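You operate a simulated robot arm through the tools that you are given. There is no shell and no other tool. Be economical: measure what you need, move in short steps, check, and stop when the job is done.

You run a simulated robot arm. Do the job below in one go: nothing can be reset, and whatever is moved stays where it is left.

Task
Candle the turntable's eggs; move the cracked one to the short white rack.
Fine: all three on the white turntable; into the rack's free cup; lamp off, grey knob back at 1, no egg damaged, the others left in their cups.
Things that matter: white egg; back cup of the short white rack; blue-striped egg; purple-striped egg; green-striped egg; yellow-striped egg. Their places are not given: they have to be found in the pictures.

Only the result counts: the job must be done as asked and must still hold three seconds after the hand-in. Knocking over, shifting, dropping, spilling or breaking anything else fails it.

Robot
A 7-joint arm with a two-finger parallel gripper, fixed in place. Base frame: the origin is at the foot of the arm, x ahead of it, y to its left, z up; the work surface is at about z = 0.805. Units: m, degrees, N and s.
With the tool pointing down near the work surface it reaches from about 0.3 to 0.7 m from the base axis. Its first joint turns from -66.0 to 66.0 degrees. Payload 1.57 kg.
The TCP is the grasp point between the finger pads, 0.03 m short of the fingertips. In the tool frame z runs along the fingers and y along their closing line. Largest opening 0.11 m; finger width 0.024, thickness 0.012; the body of the gripper, 0.048 by 0.112 m, starts 0.078 m behind the TCP.
Orientation is told as [roll, pitch, yaw] about the base's x, y, z axes, in that order, counted from this pose: with the fingers straight down and closing along the base's y, the tool's x points along the base's -x, its y along +y and its z along -z.

Tools
- The arm moves only by the tool servo_tool. Its argument "deltas" is text: rows parted by semicolons, each of 7 numbers parted by spaces: the shift along the base's x, y, z in units of 300 mm (1.0 is 300 mm), then the turn, a rotation vector about the base's x, y, z in units of 120 degrees (1.0 is 120 degrees), then the finger opening in m, from 0 to 0.11. In form: tx ty tz rx ry rz gripper; .... A call has 1 to 10 rows; each row is the pose to reach, as a shift and turn from the pose commanded when the call began. A call with a number of a shift or a turn outside -1 to 1 is refused whole. Each row takes 0.2 s and may step no farther than 0.05 m and 8.6 degrees from the row before; otherwise, or with a gripper value out of range, the whole call is refused. A pose out of reach is approached as far as the arm can. The call stops where the force on the tool passes 40 N (or 10 N more than at its start, if that is more) or the arm is blocked; 0.2 s more then pass. Each finger travels about 0.108 m/s and halts on what it meets, pressing with about 35 N; the grip force reading is that of the motor and also rises with nothing between the fingers. The clock runs only during rows and for 0.2 s after the last one: add rows that repeat a pose to give the fingers time. It gives the time, the measured TCP pose, the force on the tool (base axes), the opening and the grip force at its end, in the units of the frame above (readings bear some noise).
- Cameras (640 x 400 px; columns grow to the right, rows downward): "scene" is fixed at [0.1801, -0.4055, 1.4013]; the picture's right is [0.61, -0.79, 0.00], its down [-0.47, -0.36, -0.81] and it looks along [0.64, 0.50, -0.59] (base axes); focal length 343 px, centre (320, 200). "wrist" rides on the gripper at [-0.036, 0, -0.08] in the tool frame; the picture's right is [0.00, -1.00, 0.00], its down [0.97, 0.00, -0.24] and it looks along [0.24, 0.00, 0.97] (tool axes); focal length 218 px, centre (320, 200).
- get_image(camera): a new picture of that camera. The clock stands still meanwhile.
- measure_at(camera, pixels): there is no depth. For up to 12 entries [column, row, z] of the newest picture of that camera ("zoom" is the newest enlarged one), the place [x, y] in the base frame at which the ray of that pixel passes the height z, good to about 0.002 m. The clock stands still meanwhile.
- inspect(camera, box): a new picture of the part [left, top, right, bottom] of that camera's present view, enlarged. The clock stands still meanwhile.
- sign_off(): hands the job in; it is judged then, once.

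Keep the steps short. Do not move on a guess: measure, check each grasp and each placing, and mend mistakes. In all there are 80 turns and 54 pictures (those below and enlarged ones count). Leave the gripper open and the arm clear of the work at the hand-in unless told otherwise, and finish with a single line.

The tools are called after "Call:" as a command line: name --argument value ..., lists and objects as JSON in quotes. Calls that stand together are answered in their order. servo_tool: Moves the arm, as the interface text tells. Its arguments: {"type":"object","properties":{"deltas":{"type":"string"}},"required":["deltas"]} The other tools are called the same way: get_image (camera) takes a picture; measure_at (camera, pixels) gives the place at which the rays of pixels pass given heights; inspect (camera, box) takes an enlarged picture of a part of a camera's view; sign_off () hands the job in.

At the start:

```text
time: 0.0
position: [0.4073, 0.0549, 1.1571]
orientation: [-0.1, 0.0, 0.0]
wrist_force: [0.4, -1.2, 0.1]
gripper_width: 0.1097
grip_force: 0.1
```

scene: 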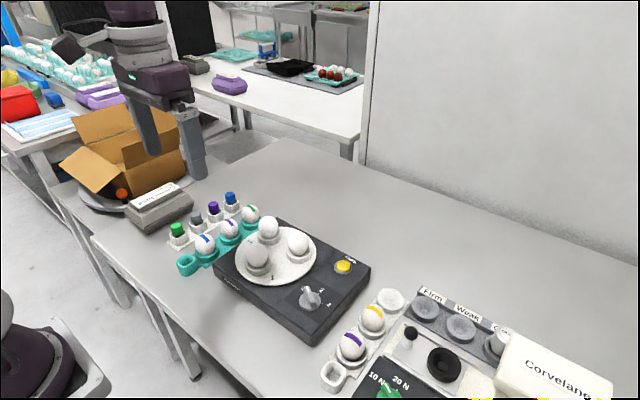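
wrist: 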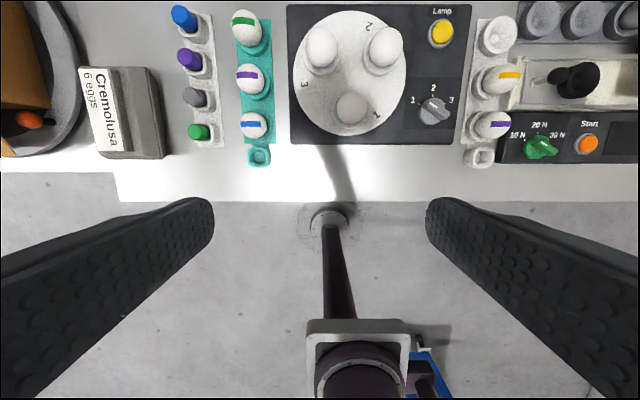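

I'll look closely at the turntable, the rack and the box before moving.

Call:
inspect --camera "scene" --box '[210, 200, 380, 310]'

Call:
inspect --camera "scene" --box '[300, 270, 460, 400]'

Call:
inspect --camera "wrist" --box '[280, 0, 540, 170]'

```text
3.64 times, centred on (295, 255) of scene
```

zoom: 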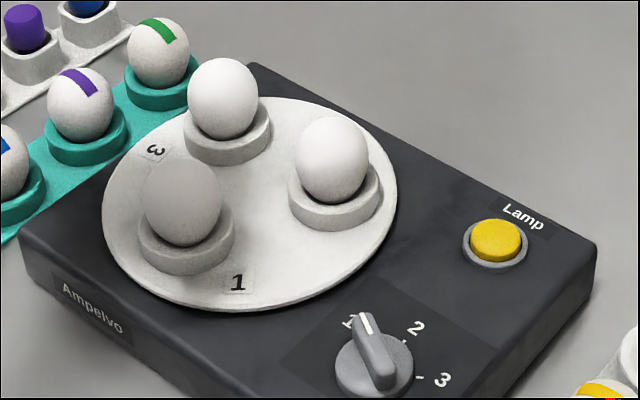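

```text
3.08 times, centred on (380, 335) of scene
```

zoom: 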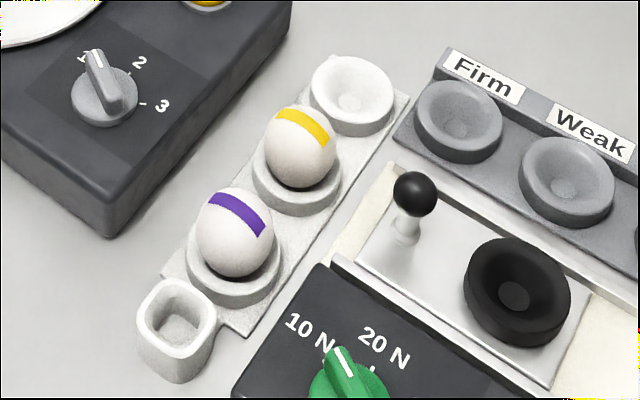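

```text
2.35 times, centred on (410, 85) of wrist
```

zoom: 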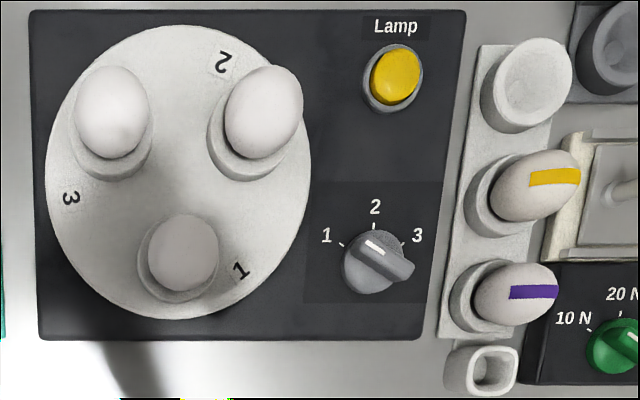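

The free cup is the back one, around (390,298) in the scene. I'll measure the lamp button, knob, eggs and cup from both cameras at several heights to triangulate them.

Call:
get_image --camera "scene"

Call:
get_image --camera "wrist"

Call:
measure_at --camera "scene" --pixels '[[342, 266, 0.86], [342, 266, 0.9], [308, 299, 0.86], [308, 299, 0.9], [257, 254, 0.9], [257, 254, 0.95], [299, 242, 0.9], [299, 242, 0.95], [269, 227, 0.9], [269, 227, 0.95], [390, 297, 0.82], [390, 297, 0.86]]'

Call:
measure_at --camera "wrist" --pixels '[[442, 31, 0.86], [442, 31, 0.9], [434, 110, 0.86], [434, 110, 0.9], [351, 107, 0.9], [351, 107, 0.95], [386, 47, 0.9], [386, 47, 0.95], [321, 46, 0.9], [321, 46, 0.95], [500, 34, 0.82], [500, 34, 0.86]]'

```text
48 pictures are left
```

scene: 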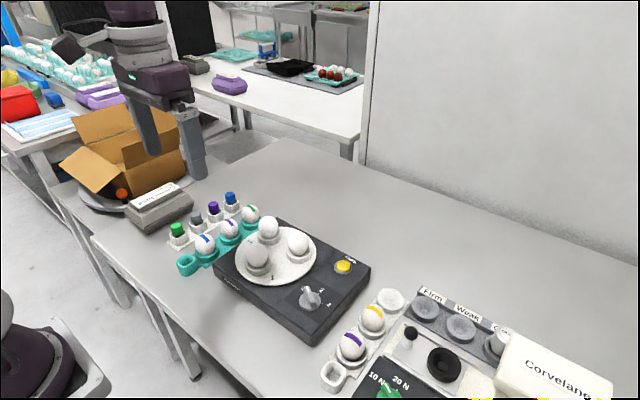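

```text
47 pictures are left
```

wrist: 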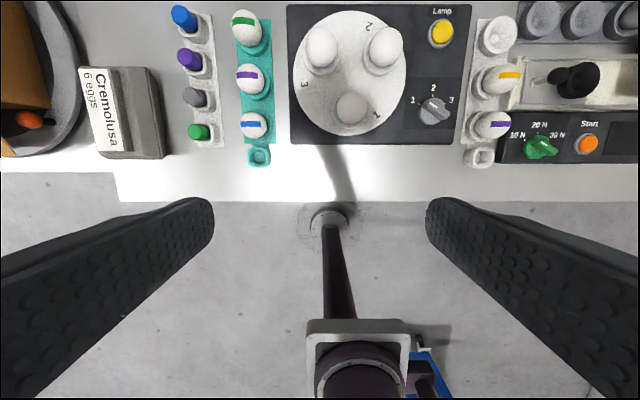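

```text
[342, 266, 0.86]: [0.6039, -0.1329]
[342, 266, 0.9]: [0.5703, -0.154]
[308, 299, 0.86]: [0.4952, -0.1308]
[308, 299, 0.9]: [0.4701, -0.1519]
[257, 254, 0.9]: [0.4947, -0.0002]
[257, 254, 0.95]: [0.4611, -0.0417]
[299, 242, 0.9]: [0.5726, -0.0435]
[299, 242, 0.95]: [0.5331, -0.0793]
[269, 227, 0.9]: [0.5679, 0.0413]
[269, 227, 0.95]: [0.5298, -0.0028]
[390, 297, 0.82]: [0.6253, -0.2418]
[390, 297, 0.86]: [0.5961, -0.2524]
```

```text
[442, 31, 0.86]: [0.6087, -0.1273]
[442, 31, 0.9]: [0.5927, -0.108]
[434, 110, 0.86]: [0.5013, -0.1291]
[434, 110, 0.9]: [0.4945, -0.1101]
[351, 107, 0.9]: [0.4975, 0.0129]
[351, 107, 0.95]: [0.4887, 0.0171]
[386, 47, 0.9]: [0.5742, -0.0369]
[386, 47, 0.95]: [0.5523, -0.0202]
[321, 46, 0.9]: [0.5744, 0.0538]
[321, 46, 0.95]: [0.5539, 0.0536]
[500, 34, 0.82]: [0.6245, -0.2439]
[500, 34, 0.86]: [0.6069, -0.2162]
```

Triangulation puts the button at about (0.607,-0.130,0.857), the knob at (0.498,-0.130) and egg centres at z≈0.888. I'll close the fingers and move above the button.

Call:
servo_tool --deltas "0.0832 -0.077 -0.0946 0 0 0 0; 0.1664 -0.154 -0.1892 0 0 0 0; 0.2496 -0.231 -0.2838 0 0 0 0; 0.3328 -0.308 -0.3784 0 0 0 0; 0.416 -0.385 -0.473 0 0 0 0; 0.4992 -0.462 -0.5676 0 0 0 0; 0.5824 -0.539 -0.6622 0 0 0 0; 0.6657 -0.6163 -0.757 0 0 0 0; 0.6657 -0.6163 -0.757 0 0 0 0"

Call:
get_image --camera "scene"

Call:
get_image --camera "wrist"

```text
time: 2.0
position: [0.6063, -0.1282, 0.9287]
orientation: [0.0, 0.0, 0.0]
wrist_force: [0.5, -0.8, 0.5]
gripper_width: 0.0
grip_force: 21.4
```

```text
46 pictures are left
```

scene: 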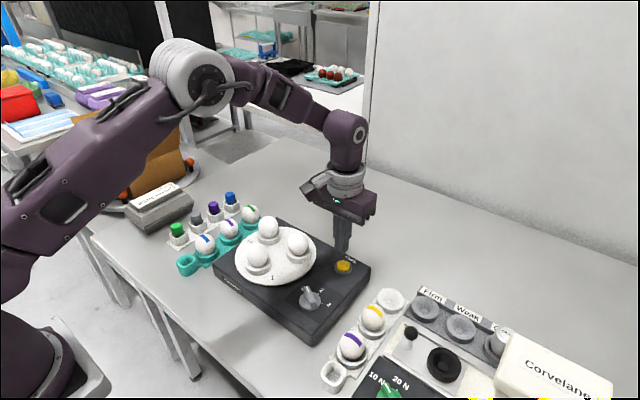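

```text
45 pictures are left
```

wrist: 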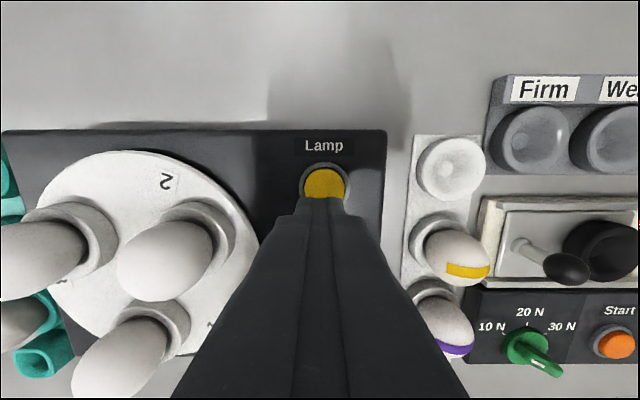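

The fingers hang over the button. I'll check its position from this closer view.

Call:
measure_at --camera "wrist" --pixels '[[324, 184, 0.857], [324, 165, 0.855], [450, 165, 0.85], [450, 165, 0.84]]'

Call:
measure_at --camera "scene" --pixels '[[343, 267, 0.857]]'

```text
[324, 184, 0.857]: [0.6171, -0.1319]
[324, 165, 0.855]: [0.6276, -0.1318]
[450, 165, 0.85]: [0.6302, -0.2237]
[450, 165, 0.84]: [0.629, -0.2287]
```

```text
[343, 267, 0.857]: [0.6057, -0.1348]
```

Button is near (0.610,-0.132). I'll descend in small steps and watch the force.

Call:
servo_tool --deltas "0.013 -0.01 -0.05 0 0 0 0; 0.013 -0.01 -0.1 0 0 0 0; 0.013 -0.01 -0.12 0 0 0 0; 0.013 -0.01 -0.135 0 0 0 0; 0.013 -0.01 -0.15 0 0 0 0"

Call:
get_image --camera "scene"

```text
time: 3.2
position: [0.611, -0.1327, 0.8852]
orientation: [0.0, -0.1, 0.0]
wrist_force: [0.6, 0.7, 1.7]
gripper_width: 0.0001
grip_force: 20.9
```

```text
44 pictures are left
```

scene: 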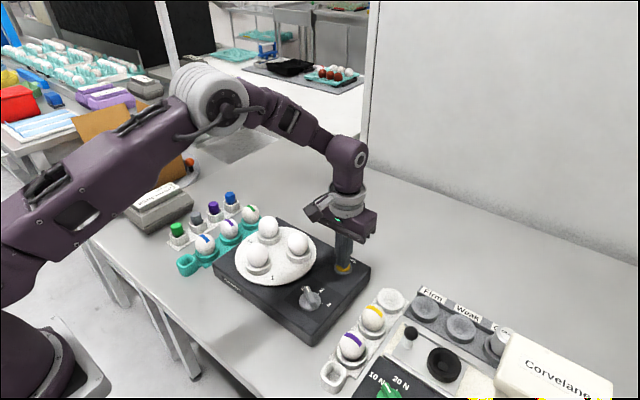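

Contact is starting (about 1.7 N). I'll press a few millimetres further, then lift.

Call:
servo_tool --deltas "0 0 -0.005 0 0 0 0; 0 0 -0.01 0 0 0 0; 0 0 -0.015 0 0 0 0"

Call:
inspect --camera "scene" --box '[210, 200, 380, 310]'

```text
time: 4.0
position: [0.6121, -0.1329, 0.8815]
orientation: [0.0, 0.0, 0.0]
wrist_force: [-2.9, 0.2, 6.0]
gripper_width: 0.0
grip_force: 21.3
```

```text
3.64 times, centred on (295, 255) of scene
```

zoom: 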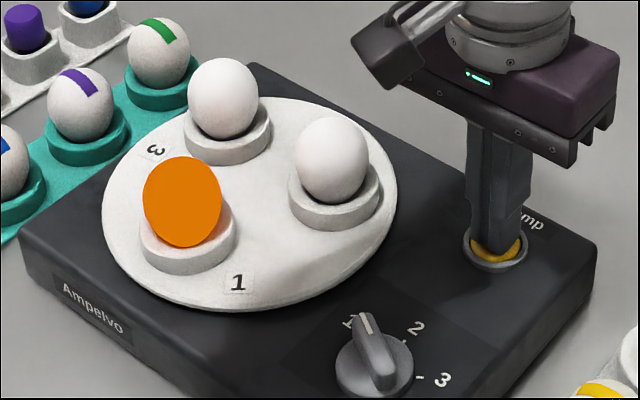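

The lamp lights the egg at position 1 in orange. I'll lift and see whether it stays lit.

Call:
servo_tool --deltas "0 0 0.1 0 0 0 0; -0.05 0 0.22 0 0 0 0"

Call:
inspect --camera "scene" --box '[225, 215, 335, 285]'

Call:
get_image --camera "wrist"

```text
time: 4.6
position: [0.5972, -0.1328, 0.9474]
orientation: [0.0, -0.1, 0.0]
wrist_force: [0.5, 0.3, -0.3]
gripper_width: 0.0
grip_force: 21.0
```

```text
5.71 times, centred on (280, 250) of scene
```

zoom: 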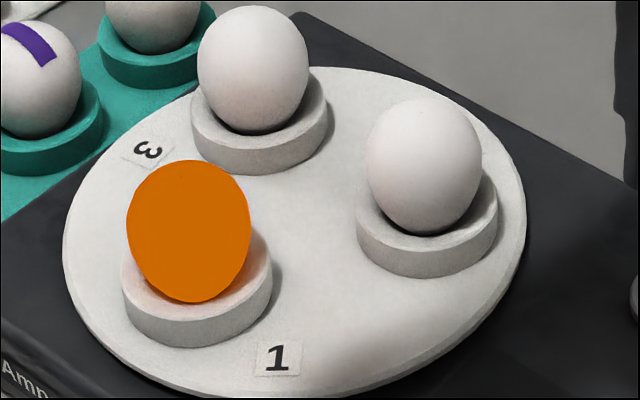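

```text
41 pictures are left
```

wrist: 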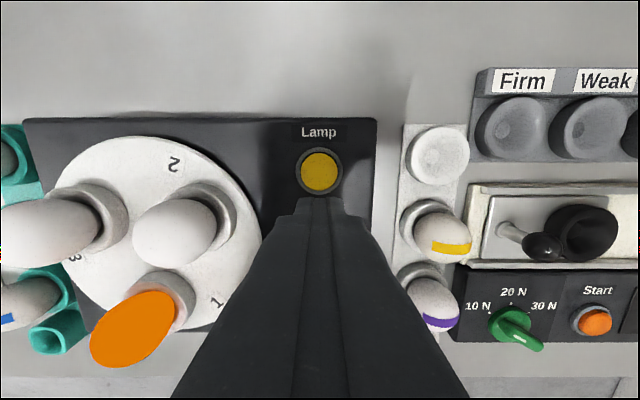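

The lamp latches on, and egg 1 shows no dark line from either view. Next is the knob: I'll open to 0.06, turn the tool to yaw +60° (the bar points at 1), and hover above it.

Call:
servo_tool --deltas "-0.047 0.0014 0.03 0 0 0.071 0.06; -0.094 0.003 0.067 0 0 0.142 0.06; -0.14 0.004 0.067 0 0 0.213 0.06; -0.187 0.006 0.067 0 0 0.284 0.06; -0.234 0.007 0.067 0 0 0.355 0.06; -0.28 0.009 0.067 0 0 0.426 0.06; -0.327 0.01 0.067 0 0 0.497 0.06; -0.327 0.01 0.067 0 0 0.5 0.06"

Call:
get_image --camera "wrist"

Call:
inspect --camera "scene" --box '[260, 230, 360, 330]'

```text
time: 6.4
position: [0.4976, -0.1296, 0.9657]
orientation: [0.0, 0.0, 60.1]
wrist_force: [0.3, -0.5, -0.6]
gripper_width: 0.06
grip_force: 0.0
```

```text
40 pictures are left
```

wrist: 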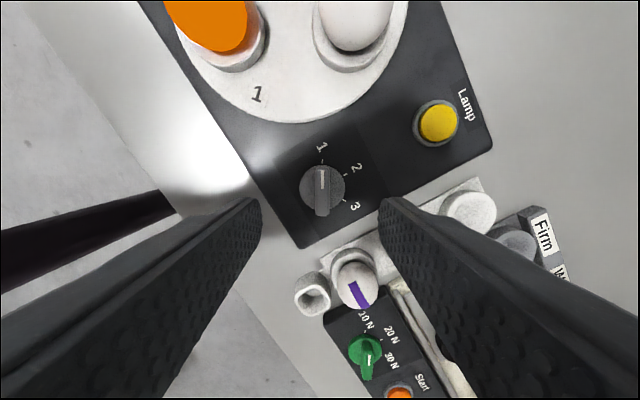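

```text
4.00 times, centred on (310, 280) of scene
```

zoom: 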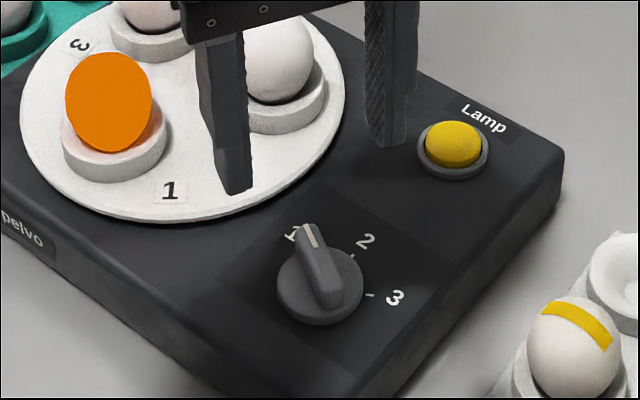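

The bar is aligned with the image vertical and centred under the TCP. I need its height, so I'll triangulate the bar top and the box top.

Call:
measure_at --camera "wrist" --pixels '[[322, 169, 0.85], [322, 169, 0.87], [323, 162, 0.83], [323, 162, 0.85], [438, 122, 0.86], [346, 202, 0.83], [346, 202, 0.85]]'

Call:
measure_at --camera "zoom" --pixels '[[308, 226, 0.85], [308, 226, 0.87], [370, 295, 0.83], [370, 295, 0.85], [297, 243, 0.83], [297, 243, 0.85]]'

```text
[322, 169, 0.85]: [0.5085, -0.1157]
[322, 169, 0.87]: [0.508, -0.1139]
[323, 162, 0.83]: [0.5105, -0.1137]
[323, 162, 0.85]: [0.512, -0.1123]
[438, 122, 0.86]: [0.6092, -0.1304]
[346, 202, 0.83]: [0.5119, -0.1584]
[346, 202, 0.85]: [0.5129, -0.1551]
```

```text
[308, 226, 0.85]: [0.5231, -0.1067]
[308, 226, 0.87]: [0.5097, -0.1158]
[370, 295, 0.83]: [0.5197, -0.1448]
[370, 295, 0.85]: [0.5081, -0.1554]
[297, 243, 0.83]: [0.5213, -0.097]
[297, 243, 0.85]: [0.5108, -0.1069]
```

Bar top is z≈0.87 and box top ≈0.846. I'll lower to tip height 0.859 and close on the bar.

Call:
servo_tool --deltas "0 0 -0.1 0 0 0 0.06; 0 0 -0.2 0 0 0 0.06; 0 0 -0.257 0 0 0 0.06; 0 0 -0.257 0 0 0 0.03; 0 0 -0.257 0 0 0 0.02; 0 0 -0.257 0 0 0 0.01; 0 0 -0.257 0 0 0 0.005"

Call:
get_image --camera "wrist"

```text
time: 8.0
position: [0.4978, -0.1302, 0.8896]
orientation: [-0.1, -0.1, 60.1]
wrist_force: [8.4, -7.2, -2.7]
gripper_width: 0.0143
grip_force: 6.1
```

```text
38 pictures are left
```

wrist: 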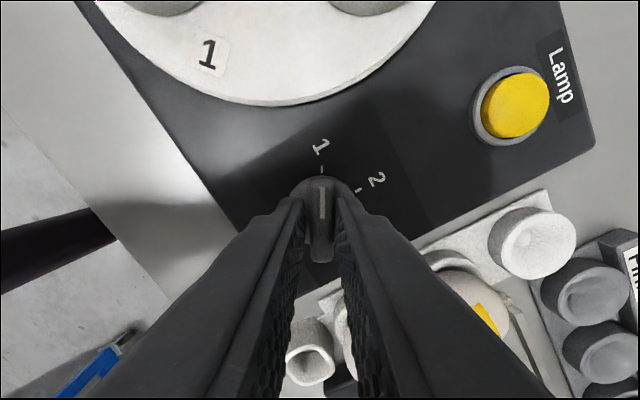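

The bar is gripped (opening 0.0143) with slight side force. I'll shift about 1 mm to relieve it, then turn −60° to position 2.

Call:
servo_tool --deltas "0.003 -0.002 0 0 0 0 0.012; 0.003 -0.002 0 0 0 -0.07 0.012; 0.003 -0.002 0 0 0 -0.14 0.012; 0.003 -0.002 0 0 0 -0.21 0.012; 0.003 -0.002 0 0 0 -0.28 0.012; 0.003 -0.002 0 0 0 -0.35 0.012; 0.003 -0.002 0 0 0 -0.42 0.012; 0.003 -0.002 0 0 0 -0.49 0.012; 0.003 -0.002 0 0 0 -0.5 0.012; 0.003 -0.002 0 0 0 -0.5 0.012"

Call:
get_image --camera "scene"

```text
time: 10.2
position: [0.4978, -0.1306, 0.8887]
orientation: [0.0, 0.0, -0.1]
wrist_force: [0.8, -4.1, 1.2]
gripper_width: 0.0158
grip_force: 2.2
```

```text
37 pictures are left
```

scene: 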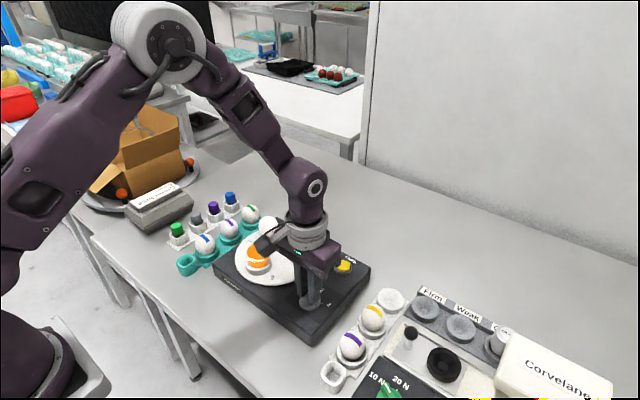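

The turntable moved and an egg is lit. I'll look at it closely.

Call:
inspect --camera "scene" --box '[220, 210, 350, 310]'

Call:
get_image --camera "wrist"

```text
4.00 times, centred on (285, 260) of scene
```

zoom: 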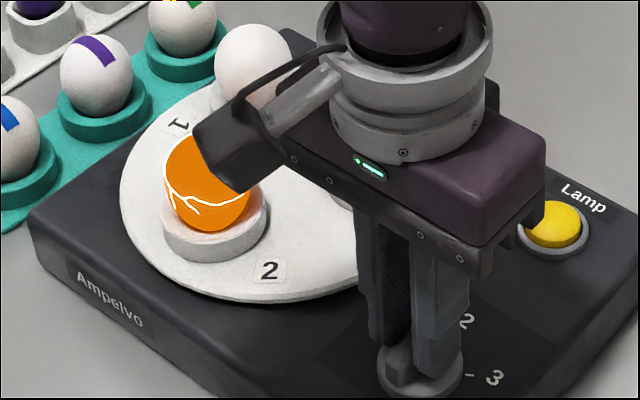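

```text
35 pictures are left
```

wrist: 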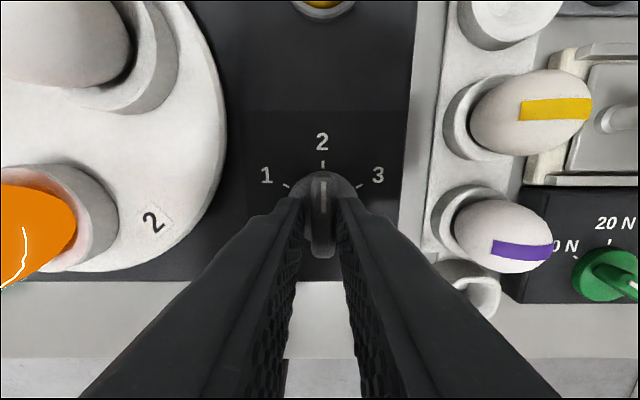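

Egg 2 shows a clear branching crack. All three must be candled, so I'll turn another −60° to position 3.

Call:
servo_tool --deltas "0 0 0 0 0 -0.07 0.012; 0 0 0 0 0 -0.14 0.012; 0 0 0 0 0 -0.21 0.012; 0 0 0 0 0 -0.28 0.012; 0 0 0 0 0 -0.35 0.012; 0 0 0 0 0 -0.42 0.012; 0 0 0 0 0 -0.49 0.012; 0 0 0 0 0 -0.5 0.012; 0 0 0 0 0 -0.5 0.012"

Call:
inspect --camera "scene" --box '[220, 210, 350, 310]'

Call:
get_image --camera "wrist"

```text
time: 12.2
position: [0.4985, -0.1295, 0.8894]
orientation: [-0.1, 0.0, -60.1]
wrist_force: [-0.2, 0.0, 0.3]
gripper_width: 0.0132
grip_force: 1.2
```

```text
4.00 times, centred on (285, 260) of scene
```

zoom: 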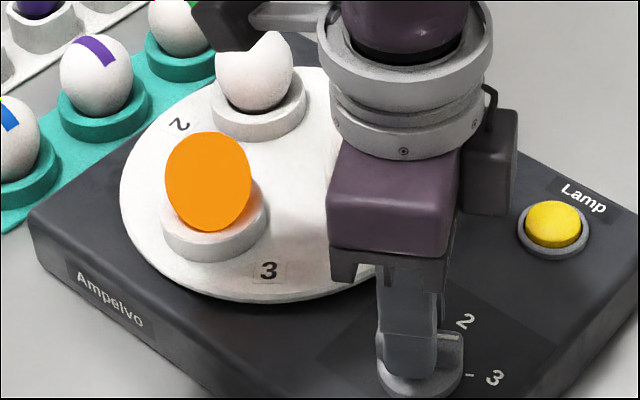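

```text
33 pictures are left
```

wrist: 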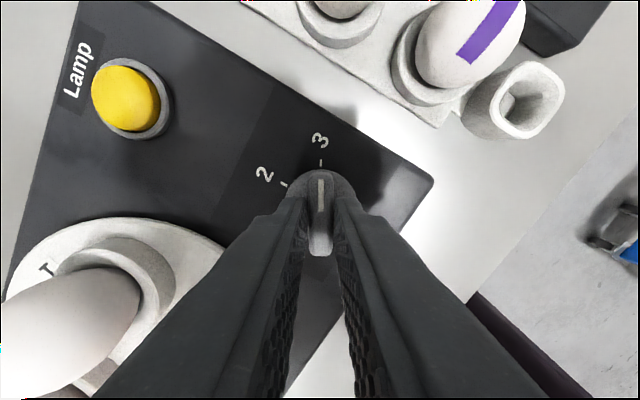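

Egg 3 is clear, so egg 2 is the cracked one. I'll turn the knob back +120° in two calls.

Call:
servo_tool --deltas "0 0 0 0 0 0.07 0.012; 0 0 0 0 0 0.14 0.012; 0 0 0 0 0 0.21 0.012; 0 0 0 0 0 0.28 0.012; 0 0 0 0 0 0.35 0.012; 0 0 0 0 0 0.42 0.012; 0 0 0 0 0 0.49 0.012; 0 0 0 0 0 0.5 0.012; 0 0 0 0 0 0.5 0.012"

Call:
servo_tool --deltas "0 0 0 0 0 0.07 0.012; 0 0 0 0 0 0.14 0.012; 0 0 0 0 0 0.21 0.012; 0 0 0 0 0 0.28 0.012; 0 0 0 0 0 0.35 0.012; 0 0 0 0 0 0.42 0.012; 0 0 0 0 0 0.49 0.012; 0 0 0 0 0 0.5 0.012; 0 0 0 0 0 0.5 0.012"

Call:
get_image --camera "wrist"

```text
time: 14.2
position: [0.4991, -0.1291, 0.8893]
orientation: [0.0, -0.1, 0.1]
wrist_force: [1.1, -4.2, 1.7]
gripper_width: 0.0162
grip_force: 1.9
```

```text
time: 16.2
position: [0.4982, -0.1303, 0.8893]
orientation: [0.1, 0.1, 60.1]
wrist_force: [2.7, -0.9, 0.6]
gripper_width: 0.0146
grip_force: 1.1
```

```text
32 pictures are left
```

wrist: 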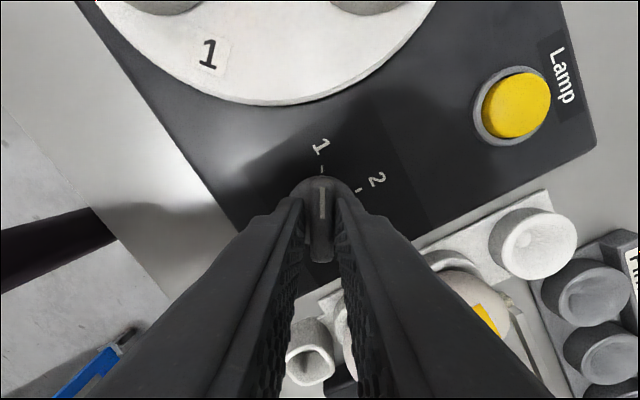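

The pointer is back at 1. I'll release, rise, turn to yaw 0 and move above the button.

Call:
servo_tool --deltas "0 0 0 0 0 0 0.04; 0 0 0.135 0 0 0 0.04; 0.054 -0.001 0.165 0 0 -0.071 0; 0.107 -0.002 0.165 0 0 -0.142 0; 0.16 -0.003 0.165 0 0 -0.213 0; 0.214 -0.004 0.165 0 0 -0.284 0; 0.267 -0.005 0.165 0 0 -0.355 0; 0.32 -0.007 0.165 0 0 -0.426 0; 0.374 -0.008 0.135 0 0 -0.497 0; 0.374 -0.008 0.135 0 0 -0.5 0"

Call:
servo_tool --deltas "0 0 -0.1 0 0 0 0; 0 0 -0.14 0 0 0 0; 0 0 -0.15 0 0 0 0; 0 0 -0.16 0 0 0 0; 0 0 -0.165 0 0 0 0; 0 0 -0.169 0 0 0 0"

Call:
get_image --camera "scene"

```text
time: 18.4
position: [0.6106, -0.1328, 0.9298]
orientation: [0.0, 0.0, -0.1]
wrist_force: [-0.8, 0.7, 0.2]
gripper_width: 0.0001
grip_force: 21.2
```

```text
time: 19.8
position: [0.6114, -0.1338, 0.8797]
orientation: [0.0, -0.1, 0.0]
wrist_force: [2.2, 0.6, 10.2]
gripper_width: 0.0001
grip_force: 20.8
```

```text
31 pictures are left
```

scene: 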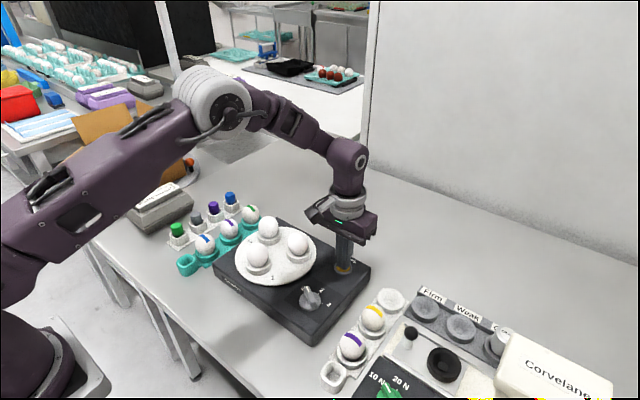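

The lamp is off. I'll rise and move above egg 2, opening the fingers to 0.075, then look from above.

Call:
servo_tool --deltas "0 0 0.15 0 0 0 0; 0 0 0.3 0 0 0 0.03; -0.04 0.11 0.37 0 0 0 0.075; -0.08 0.22 0.37 0 0 0 0.075; -0.113 0.313 0.37 0 0 0 0.075; -0.113 0.313 0.37 0 0 0 0.075"

Call:
get_image --camera "wrist"

Call:
inspect --camera "scene" --box '[225, 200, 345, 320]'

```text
time: 21.2
position: [0.5775, -0.0368, 0.9902]
orientation: [0.0, 0.0, 0.0]
wrist_force: [0.2, 0.0, 0.1]
gripper_width: 0.075
grip_force: 0.1
```

```text
30 pictures are left
```

wrist: 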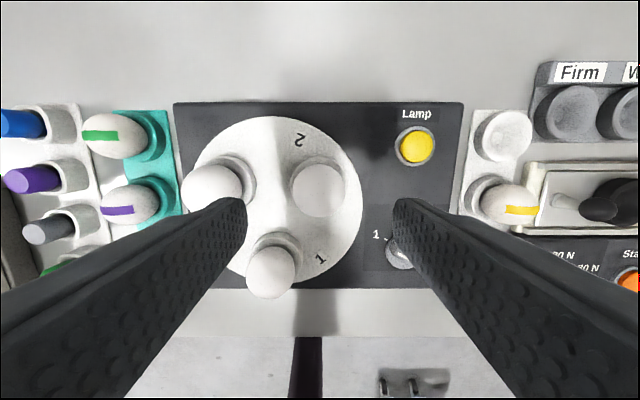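

```text
3.33 times, centred on (285, 260) of scene
```

zoom: 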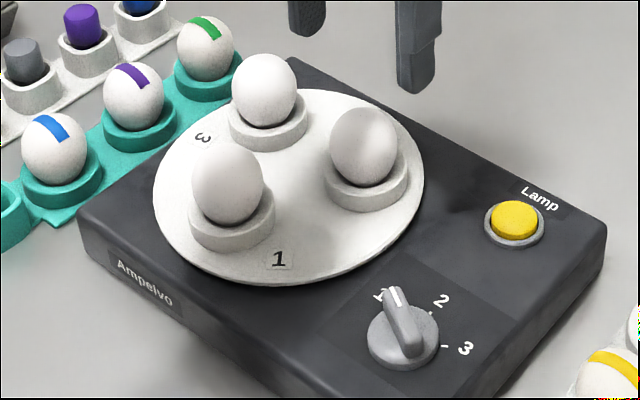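

The egg in cup 2 is centred under the TCP, at pixel (318,190). I need the rim and egg-top heights to choose the grasp height.

Call:
measure_at --camera "zoom" --pixels '[[407, 170, 0.86], [407, 170, 0.875], [323, 170, 0.86], [323, 170, 0.875], [274, 215, 0.86], [274, 215, 0.875], [363, 108, 0.9], [363, 108, 0.92]]'

Call:
inspect --camera "wrist" --box '[170, 100, 410, 300]'

```text
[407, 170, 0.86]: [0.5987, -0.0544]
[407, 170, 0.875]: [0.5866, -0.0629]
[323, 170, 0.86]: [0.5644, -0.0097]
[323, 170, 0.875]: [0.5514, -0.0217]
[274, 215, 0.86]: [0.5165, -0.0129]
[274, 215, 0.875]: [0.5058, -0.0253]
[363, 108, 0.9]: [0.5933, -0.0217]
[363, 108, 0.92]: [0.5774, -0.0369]
```

```text
2.00 times, centred on (290, 200) of wrist
```

zoom: 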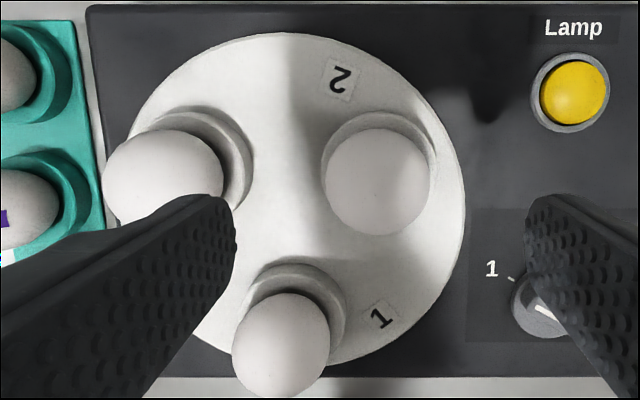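

Rim is at z≈0.866, egg top ≈0.92, egg diameter ≈0.044. I'll lower the TCP to 0.905 (tips at 0.875, above the rim) and close gently to 0.045.

Call:
servo_tool --deltas "0 0.003 -0.12 0 0 0 0.075; 0 0.003 -0.24 0 0 0 0.075; 0 0.003 -0.284 0 0 0 0.075; 0 0.003 -0.284 0 0 0 0.06; 0 0.003 -0.284 0 0 0 0.05; 0 0.003 -0.284 0 0 0 0.046; 0 0.003 -0.284 0 0 0 0.046"

Call:
get_image --camera "wrist"

Call:
inspect --camera "scene" --box '[250, 200, 350, 280]'

```text
time: 22.8
position: [0.5758, -0.0366, 0.9058]
orientation: [0.0, -0.1, 0.0]
wrist_force: [-0.7, 0.7, 0.6]
gripper_width: 0.0461
grip_force: 0.0
```

```text
27 pictures are left
```

wrist: 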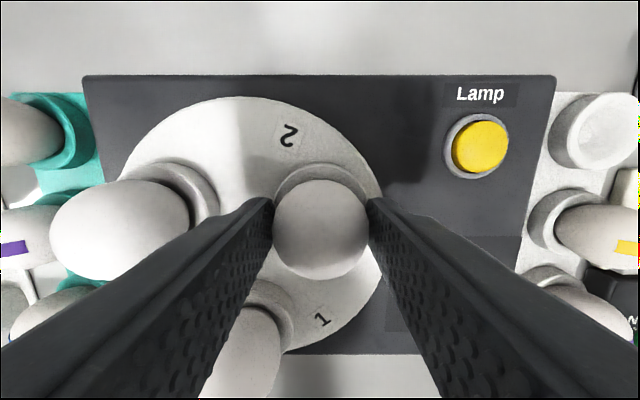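

```text
5.00 times, centred on (300, 240) of scene
```

zoom: 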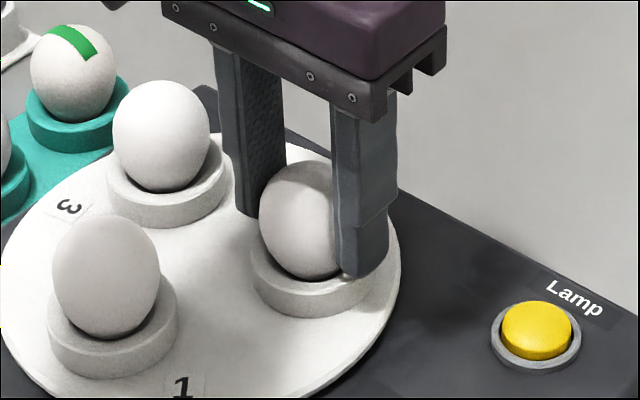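

The egg is well centred between the pads. I'll close in small steps and read the grip force.

Call:
servo_tool --deltas "0 0 0 0 0 0 0.044; 0 0 0 0 0 0 0.043; 0 0 0 0 0 0 0.042; 0 0 0 0 0 0 0.042"

```text
time: 23.8
position: [0.5765, -0.0369, 0.905]
orientation: [0.0, 0.0, -0.1]
wrist_force: [0.9, 0.5, -0.2]
gripper_width: 0.0432
grip_force: 8.6
```

Holding at 0.0432 with 8.6 N. I'll lift gently.

Call:
servo_tool --deltas "0 0 0.02 0 0 0 0.042; 0 0 0.06 0 0 0 0.042; 0 0 0.12 0 0 0 0.042; 0 0 0.2 0 0 0 0.042; 0 0 0.28 0 0 0 0.042; 0 0 0.28 0 0 0 0.042"

Call:
get_image --camera "wrist"

Call:
get_image --camera "scene"

```text
time: 25.2
position: [0.5756, -0.0375, 0.9895]
orientation: [0.0, 0.0, 0.0]
wrist_force: [0.4, -0.2, 0.1]
gripper_width: 0.043
grip_force: 9.7
```

```text
25 pictures are left
```

wrist: 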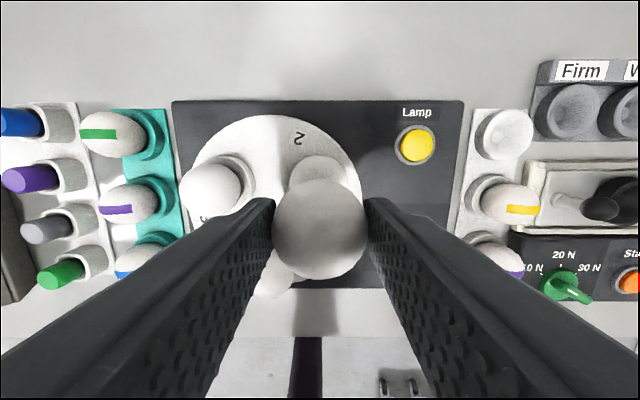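

```text
24 pictures are left
```

scene: 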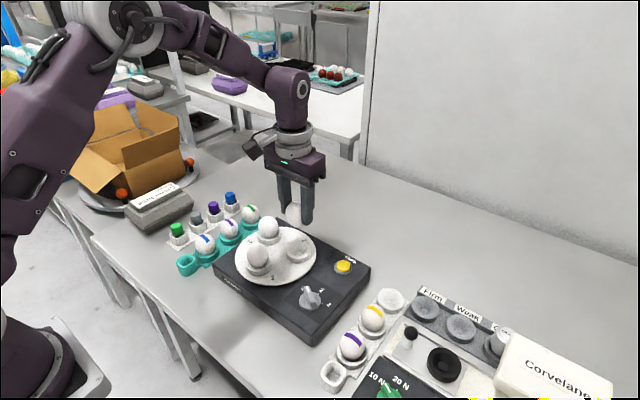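

The egg is held without slip. Next I'll locate the back cup precisely, starting with the scene view.

Call:
inspect --camera "scene" --box '[340, 270, 440, 350]'

```text
5.00 times, centred on (390, 310) of scene
```

zoom: 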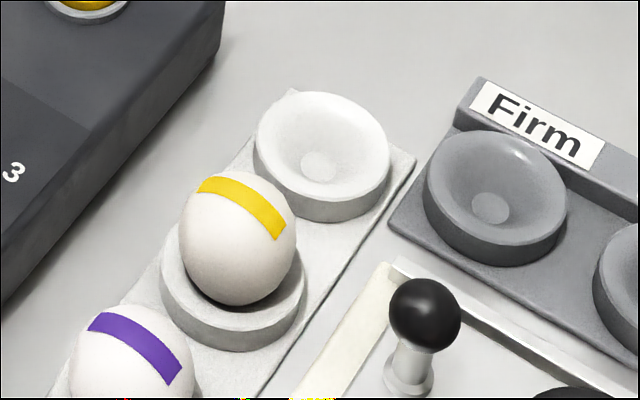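

Call:
measure_at --camera "zoom" --pixels '[[322, 143, 0.82], [322, 143, 0.83], [322, 143, 0.84], [319, 166, 0.815], [319, 166, 0.825], [256, 145, 0.83], [390, 150, 0.83], [497, 190, 0.83], [425, 180, 0.83], [240, 190, 0.87], [240, 190, 0.88], [458, 95, 0.85]]'

Call:
inspect --camera "wrist" --box '[440, 90, 600, 190]'

```text
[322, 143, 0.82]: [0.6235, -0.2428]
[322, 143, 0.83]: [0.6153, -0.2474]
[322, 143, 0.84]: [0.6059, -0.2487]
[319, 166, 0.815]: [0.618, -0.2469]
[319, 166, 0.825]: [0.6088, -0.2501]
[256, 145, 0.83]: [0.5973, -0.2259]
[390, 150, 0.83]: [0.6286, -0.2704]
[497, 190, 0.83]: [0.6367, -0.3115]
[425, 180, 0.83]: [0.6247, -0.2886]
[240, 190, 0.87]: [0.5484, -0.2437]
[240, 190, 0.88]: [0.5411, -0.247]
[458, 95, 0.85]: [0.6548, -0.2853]
```

```text
4.00 times, centred on (520, 140) of wrist
```

zoom: 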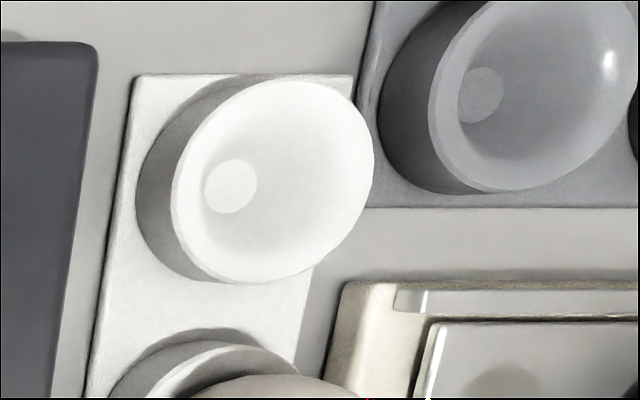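

Call:
measure_at --camera "zoom" --pixels '[[273, 181, 0.82], [273, 181, 0.83], [273, 181, 0.84], [230, 186, 0.805], [230, 186, 0.815], [230, 186, 0.825], [374, 170, 0.83], [172, 190, 0.83]]'

```text
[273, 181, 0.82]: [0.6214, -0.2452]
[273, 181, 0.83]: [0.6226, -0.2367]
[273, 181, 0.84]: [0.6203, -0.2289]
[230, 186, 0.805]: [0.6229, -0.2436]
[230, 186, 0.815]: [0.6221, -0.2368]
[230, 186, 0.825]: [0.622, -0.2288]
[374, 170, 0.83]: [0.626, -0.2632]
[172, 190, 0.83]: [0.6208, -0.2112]
```

The cup centre is about (0.6225,-0.244) with rim z≈0.821, so the placing TCP is z≈0.860. I'll turn to yaw −45° so the fingers clear the yellow egg and the "Firm" holder, and move above the cup.

Call:
servo_tool --deltas "0.0255 -0.1143 0 0 0 -0.0625 0.042; 0.051 -0.2286 0 0 0 -0.125 0.042; 0.0765 -0.343 0 0 0 -0.1875 0.042; 0.102 -0.457 0 0 0 -0.25 0.042; 0.1275 -0.572 0 0 0 -0.3125 0.042; 0.153 -0.686 0 0 0 -0.375 0.042; 0.153 -0.686 0 0 0 -0.375 0.042"

Call:
get_image --camera "wrist"

Call:
get_image --camera "scene"

```text
time: 26.8
position: [0.6208, -0.2435, 0.9895]
orientation: [-0.1, 0.0, -45.1]
wrist_force: [0.2, 0.3, -0.8]
gripper_width: 0.0432
grip_force: 8.6
```

```text
21 pictures are left
```

wrist: 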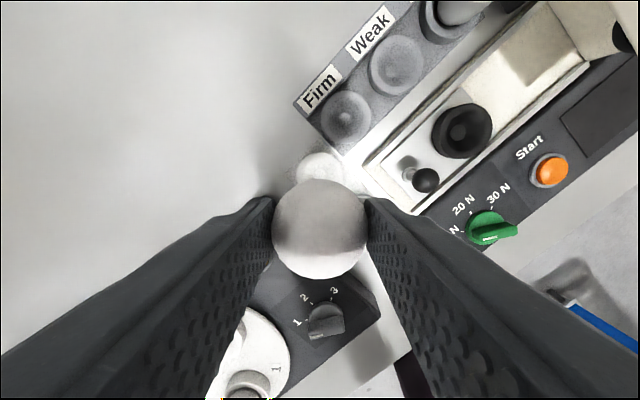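

```text
20 pictures are left
```

scene: 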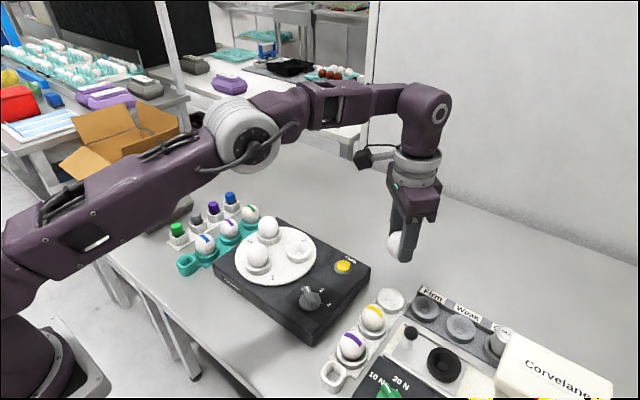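

The cup rim shows just behind the egg (top near (321,152)), consistent with being centred. I'll lower to z≈0.875 and check.

Call:
servo_tool --deltas "0 0 -0.1 0 0 0 0.042; 0 0 -0.2 0 0 0 0.042; 0 0 -0.3 0 0 0 0.042; 0 0 -0.36 0 0 0 0.042; 0 0 -0.38 0 0 0 0.042; 0 0 -0.38 0 0 0 0.042"

Call:
get_image --camera "wrist"

Call:
inspect --camera "scene" --box '[330, 240, 450, 340]'

```text
time: 28.2
position: [0.6229, -0.2436, 0.8741]
orientation: [0.0, 0.0, -44.9]
wrist_force: [-0.7, 0.2, -0.6]
gripper_width: 0.0432
grip_force: 8.9
```

```text
19 pictures are left
```

wrist: 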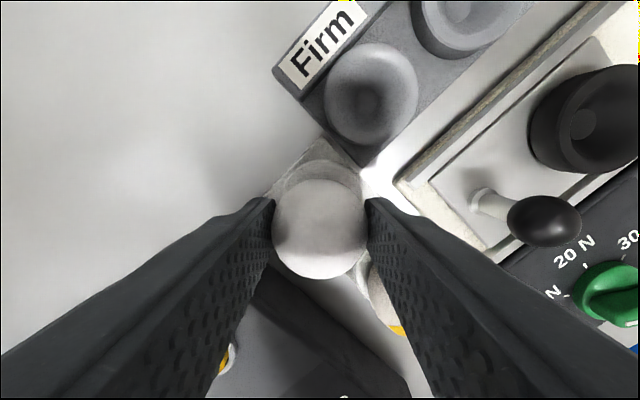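

```text
4.00 times, centred on (390, 290) of scene
```

zoom: 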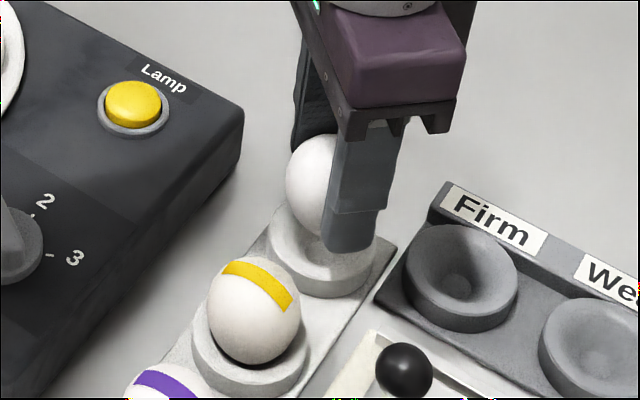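

Looks good; I'll check the alignment with a closer wrist view.

Call:
inspect --camera "wrist" --box '[250, 120, 390, 210]'

```text
4.44 times, centred on (320, 165) of wrist
```

zoom: 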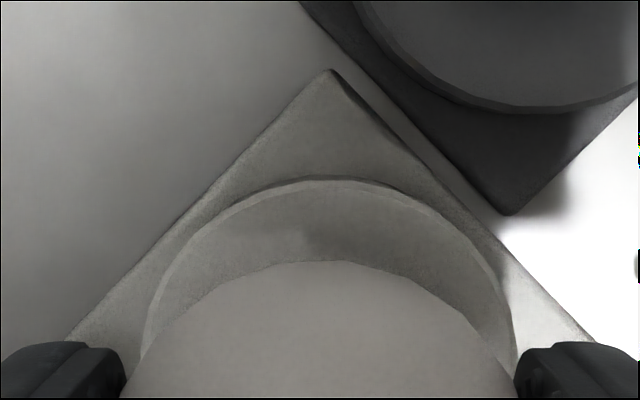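

The rim top is at row 160, exactly as predicted, with about 1 mm lateral offset. I'll correct for that and lower slowly, watching the force.

Call:
servo_tool --deltas "-0.0025 -0.0025 -0.015 0 0 0 0.042; -0.0025 -0.0025 -0.03 0 0 0 0.042; -0.0025 -0.0025 -0.04 0 0 0 0.042; -0.0025 -0.0025 -0.045 0 0 0 0.042; -0.0025 -0.0025 -0.045 0 0 0 0.042"

```text
time: 29.4
position: [0.6217, -0.2447, 0.8617]
orientation: [0.0, 0.1, -44.9]
wrist_force: [0.5, -0.4, -0.9]
gripper_width: 0.0431
grip_force: 9.2
```

No contact yet at z≈0.8616. I'll go on in sub-millimetre steps.

Call:
servo_tool --deltas "0 0 -0.003 0 0 0 0.042; 0 0 -0.006 0 0 0 0.042; 0 0 -0.006 0 0 0 0.042"

Call:
inspect --camera "scene" --box '[340, 250, 430, 330]'

```text
time: 30.2
position: [0.6221, -0.2445, 0.8594]
orientation: [0.0, -0.1, -45.0]
wrist_force: [0.7, -0.4, -0.7]
gripper_width: 0.0433
grip_force: 9.1
```

```text
5.00 times, centred on (385, 290) of scene
```

zoom: 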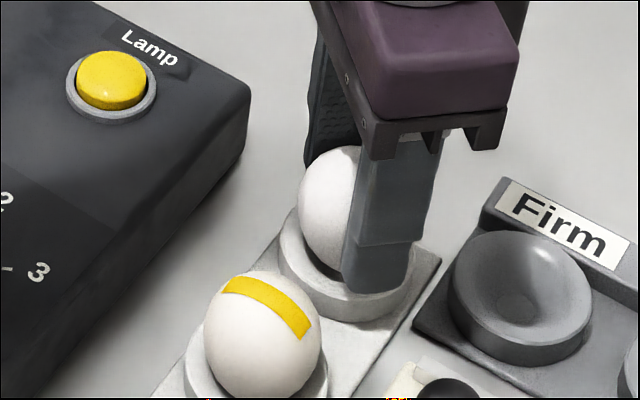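

Call:
servo_tool --deltas "0 0 -0.003 0 0 0 0.042; 0 0 -0.005 0 0 0 0.042; 0 0 -0.005 0 0 0 0.042"

Call:
servo_tool --deltas "0 0 -0.003 0 0 0 0.042; 0 0 -0.003 0 0 0 0.042"

```text
time: 31.0
position: [0.6217, -0.2442, 0.8584]
orientation: [0.0, 0.0, -45.0]
wrist_force: [0.9, 0.3, -0.3]
gripper_width: 0.0434
grip_force: 8.7
```

```text
time: 31.6
position: [0.6224, -0.2448, 0.8572]
orientation: [0.0, 0.0, -45.1]
wrist_force: [-0.3, -0.2, -0.9]
gripper_width: 0.0433
grip_force: 9.0
```

Still no contact. Two more 1 mm steps.

Call:
servo_tool --deltas "0 0 -0.003 0 0 0 0.042; 0 0 -0.003 0 0 0 0.042"

Call:
get_image --camera "wrist"

Call:
inspect --camera "scene" --box '[340, 250, 430, 330]'

```text
time: 32.2
position: [0.6214, -0.2446, 0.857]
orientation: [0.0, 0.1, -44.9]
wrist_force: [0.3, -0.5, -0.8]
gripper_width: 0.0431
grip_force: 9.1
```

```text
15 pictures are left
```

wrist: 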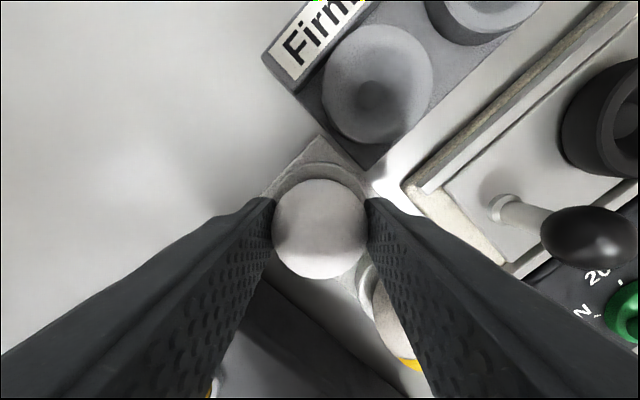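

```text
5.00 times, centred on (385, 290) of scene
```

zoom: 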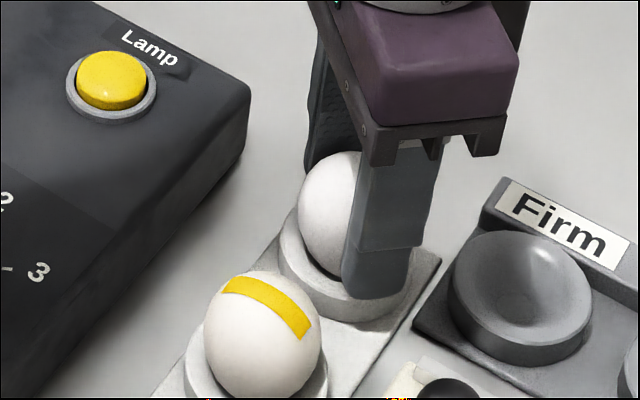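

By comparison with the yellow egg it is within 1–2 mm of seated. I'll keep stepping until I feel contact.

Call:
servo_tool --deltas "0 0 -0.003 0 0 0 0.042; 0 0 -0.003 0 0 0 0.042"

Call:
servo_tool --deltas "0 0 -0.003 0 0 0 0.042; 0 0 -0.003 0 0 0 0.042"

```text
time: 32.8
position: [0.6214, -0.2452, 0.8552]
orientation: [-0.1, 0.0, -45.1]
wrist_force: [2.3, -1.2, 1.4]
gripper_width: 0.043
grip_force: 9.0
```

```text
time: 33.4
position: [0.6228, -0.2442, 0.8549]
orientation: [0.0, -0.2, -45.0]
wrist_force: [1.3, -2.7, 6.7]
gripper_width: 0.0432
grip_force: 8.4
```

Contact: 6.7 N up, so the egg is seated. I'll ease up 0.7 mm and open slightly.

Call:
servo_tool --deltas "0 0 0.0025 0 0 0 0.042; 0 0 0.0025 0 0 0 0.0435; 0 0 0.0025 0 0 0 0.045; 0 0 0.0025 0 0 0 0.048; 0 0 0.0025 0 0 0 0.053; 0 0 0.0025 0 0 0 0.053"

Call:
get_image --camera "wrist"

Call:
inspect --camera "scene" --box '[340, 250, 430, 330]'

```text
time: 34.8
position: [0.6226, -0.2442, 0.856]
orientation: [0.0, 0.0, -45.0]
wrist_force: [0.1, 0.6, 0.3]
gripper_width: 0.0528
grip_force: 0.0
```

```text
13 pictures are left
```

wrist: 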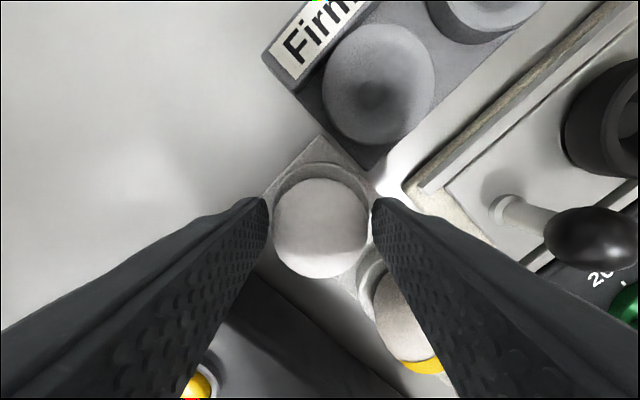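

```text
5.00 times, centred on (385, 290) of scene
```

zoom: 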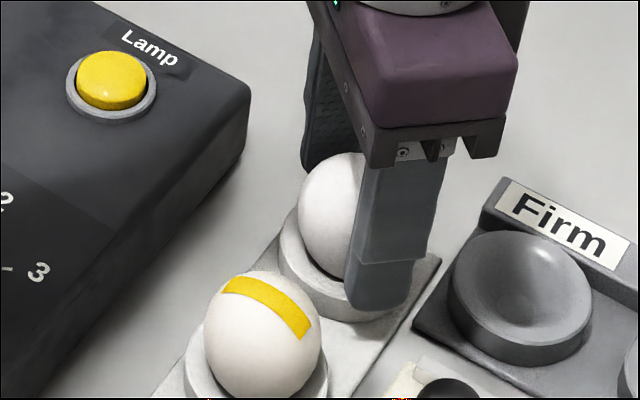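

The egg is released and stands in the cup with clearance on both sides. I'll rise straight up.

Call:
servo_tool --deltas "0 0 0.03 0 0 0 0.054; 0 0 0.1 0 0 0 0.056; 0 0 0.2 0 0 0 0.06; 0 0 0.35 0 0 0 0.08; 0 0 0.5 0 0 0 0.1; 0 0 0.65 0 0 0 0.109; 0 0 0.8 0 0 0 0.109"

Call:
servo_tool --deltas "-0.07 0.08 0 0 0 0.0625 0.109; -0.14 0.16 0 0 0 0.125 0.109; -0.21 0.24 0 0 0 0.1875 0.109; -0.28 0.32 0 0 0 0.25 0.109; -0.35 0.4 0 0 0 0.3125 0.109; -0.42 0.48 0 0 0 0.375 0.109; -0.5 0.56 0.0 0 0 0.375 0.109; -0.58 0.64 0 0 0 0.375 0.109"

Call:
get_image --camera "scene"

Call:
inspect --camera "scene" --box '[220, 200, 440, 380]'

Call:
get_image --camera "wrist"

```text
time: 36.4
position: [0.6107, -0.242, 1.0665]
orientation: [-0.1, 0.5, -45.3]
wrist_force: [0.0, -0.6, -0.7]
gripper_width: 0.109
grip_force: 0.0
out of reach, approached as far as the arm can: row 6, 7
```

```text
time: 38.2
position: [0.4376, -0.0494, 1.0645]
orientation: [0.1, 0.0, 0.1]
wrist_force: [-0.5, -0.2, 0.7]
gripper_width: 0.109
grip_force: 0.0
```

```text
11 pictures are left
```

scene: 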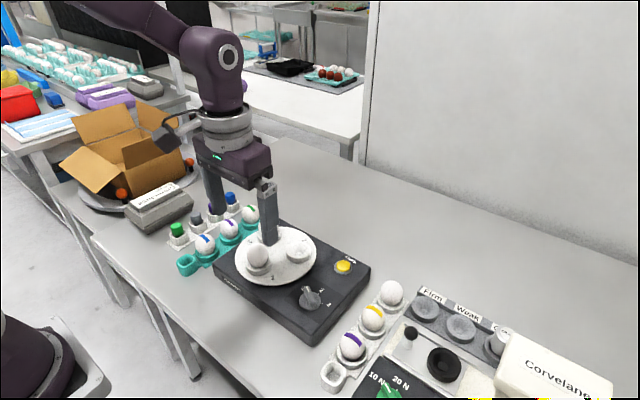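

```text
2.22 times, centred on (330, 290) of scene
```

zoom: 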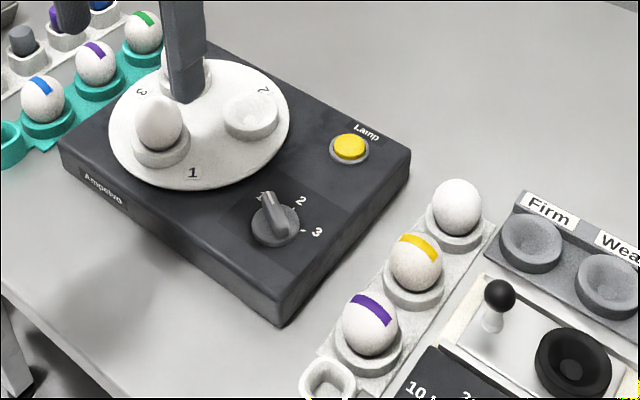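

```text
9 pictures are left
```

wrist: 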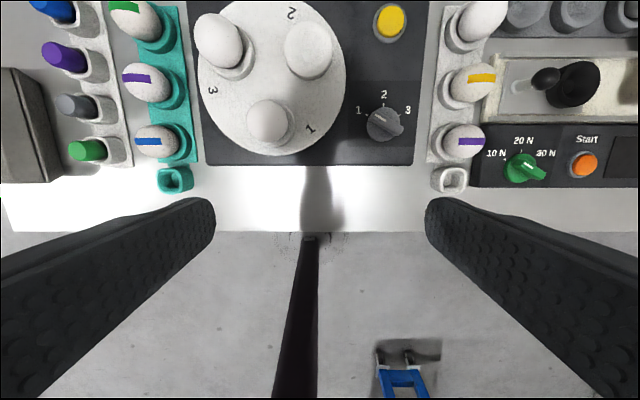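

Both views agree: the cracked egg stands in the rack's back cup, the other eggs are in place, the lamp is off and the knob is at 1. The gripper is open and clear, so I'm handing in.

Call:
sign_off

```text
The job is handed in.
```

I candled all three turntable eggs and moved the cracked one (cup 2) to the back cup of the short white rack; the lamp is off, the knob is at 1, and the other eggs are in their cups.
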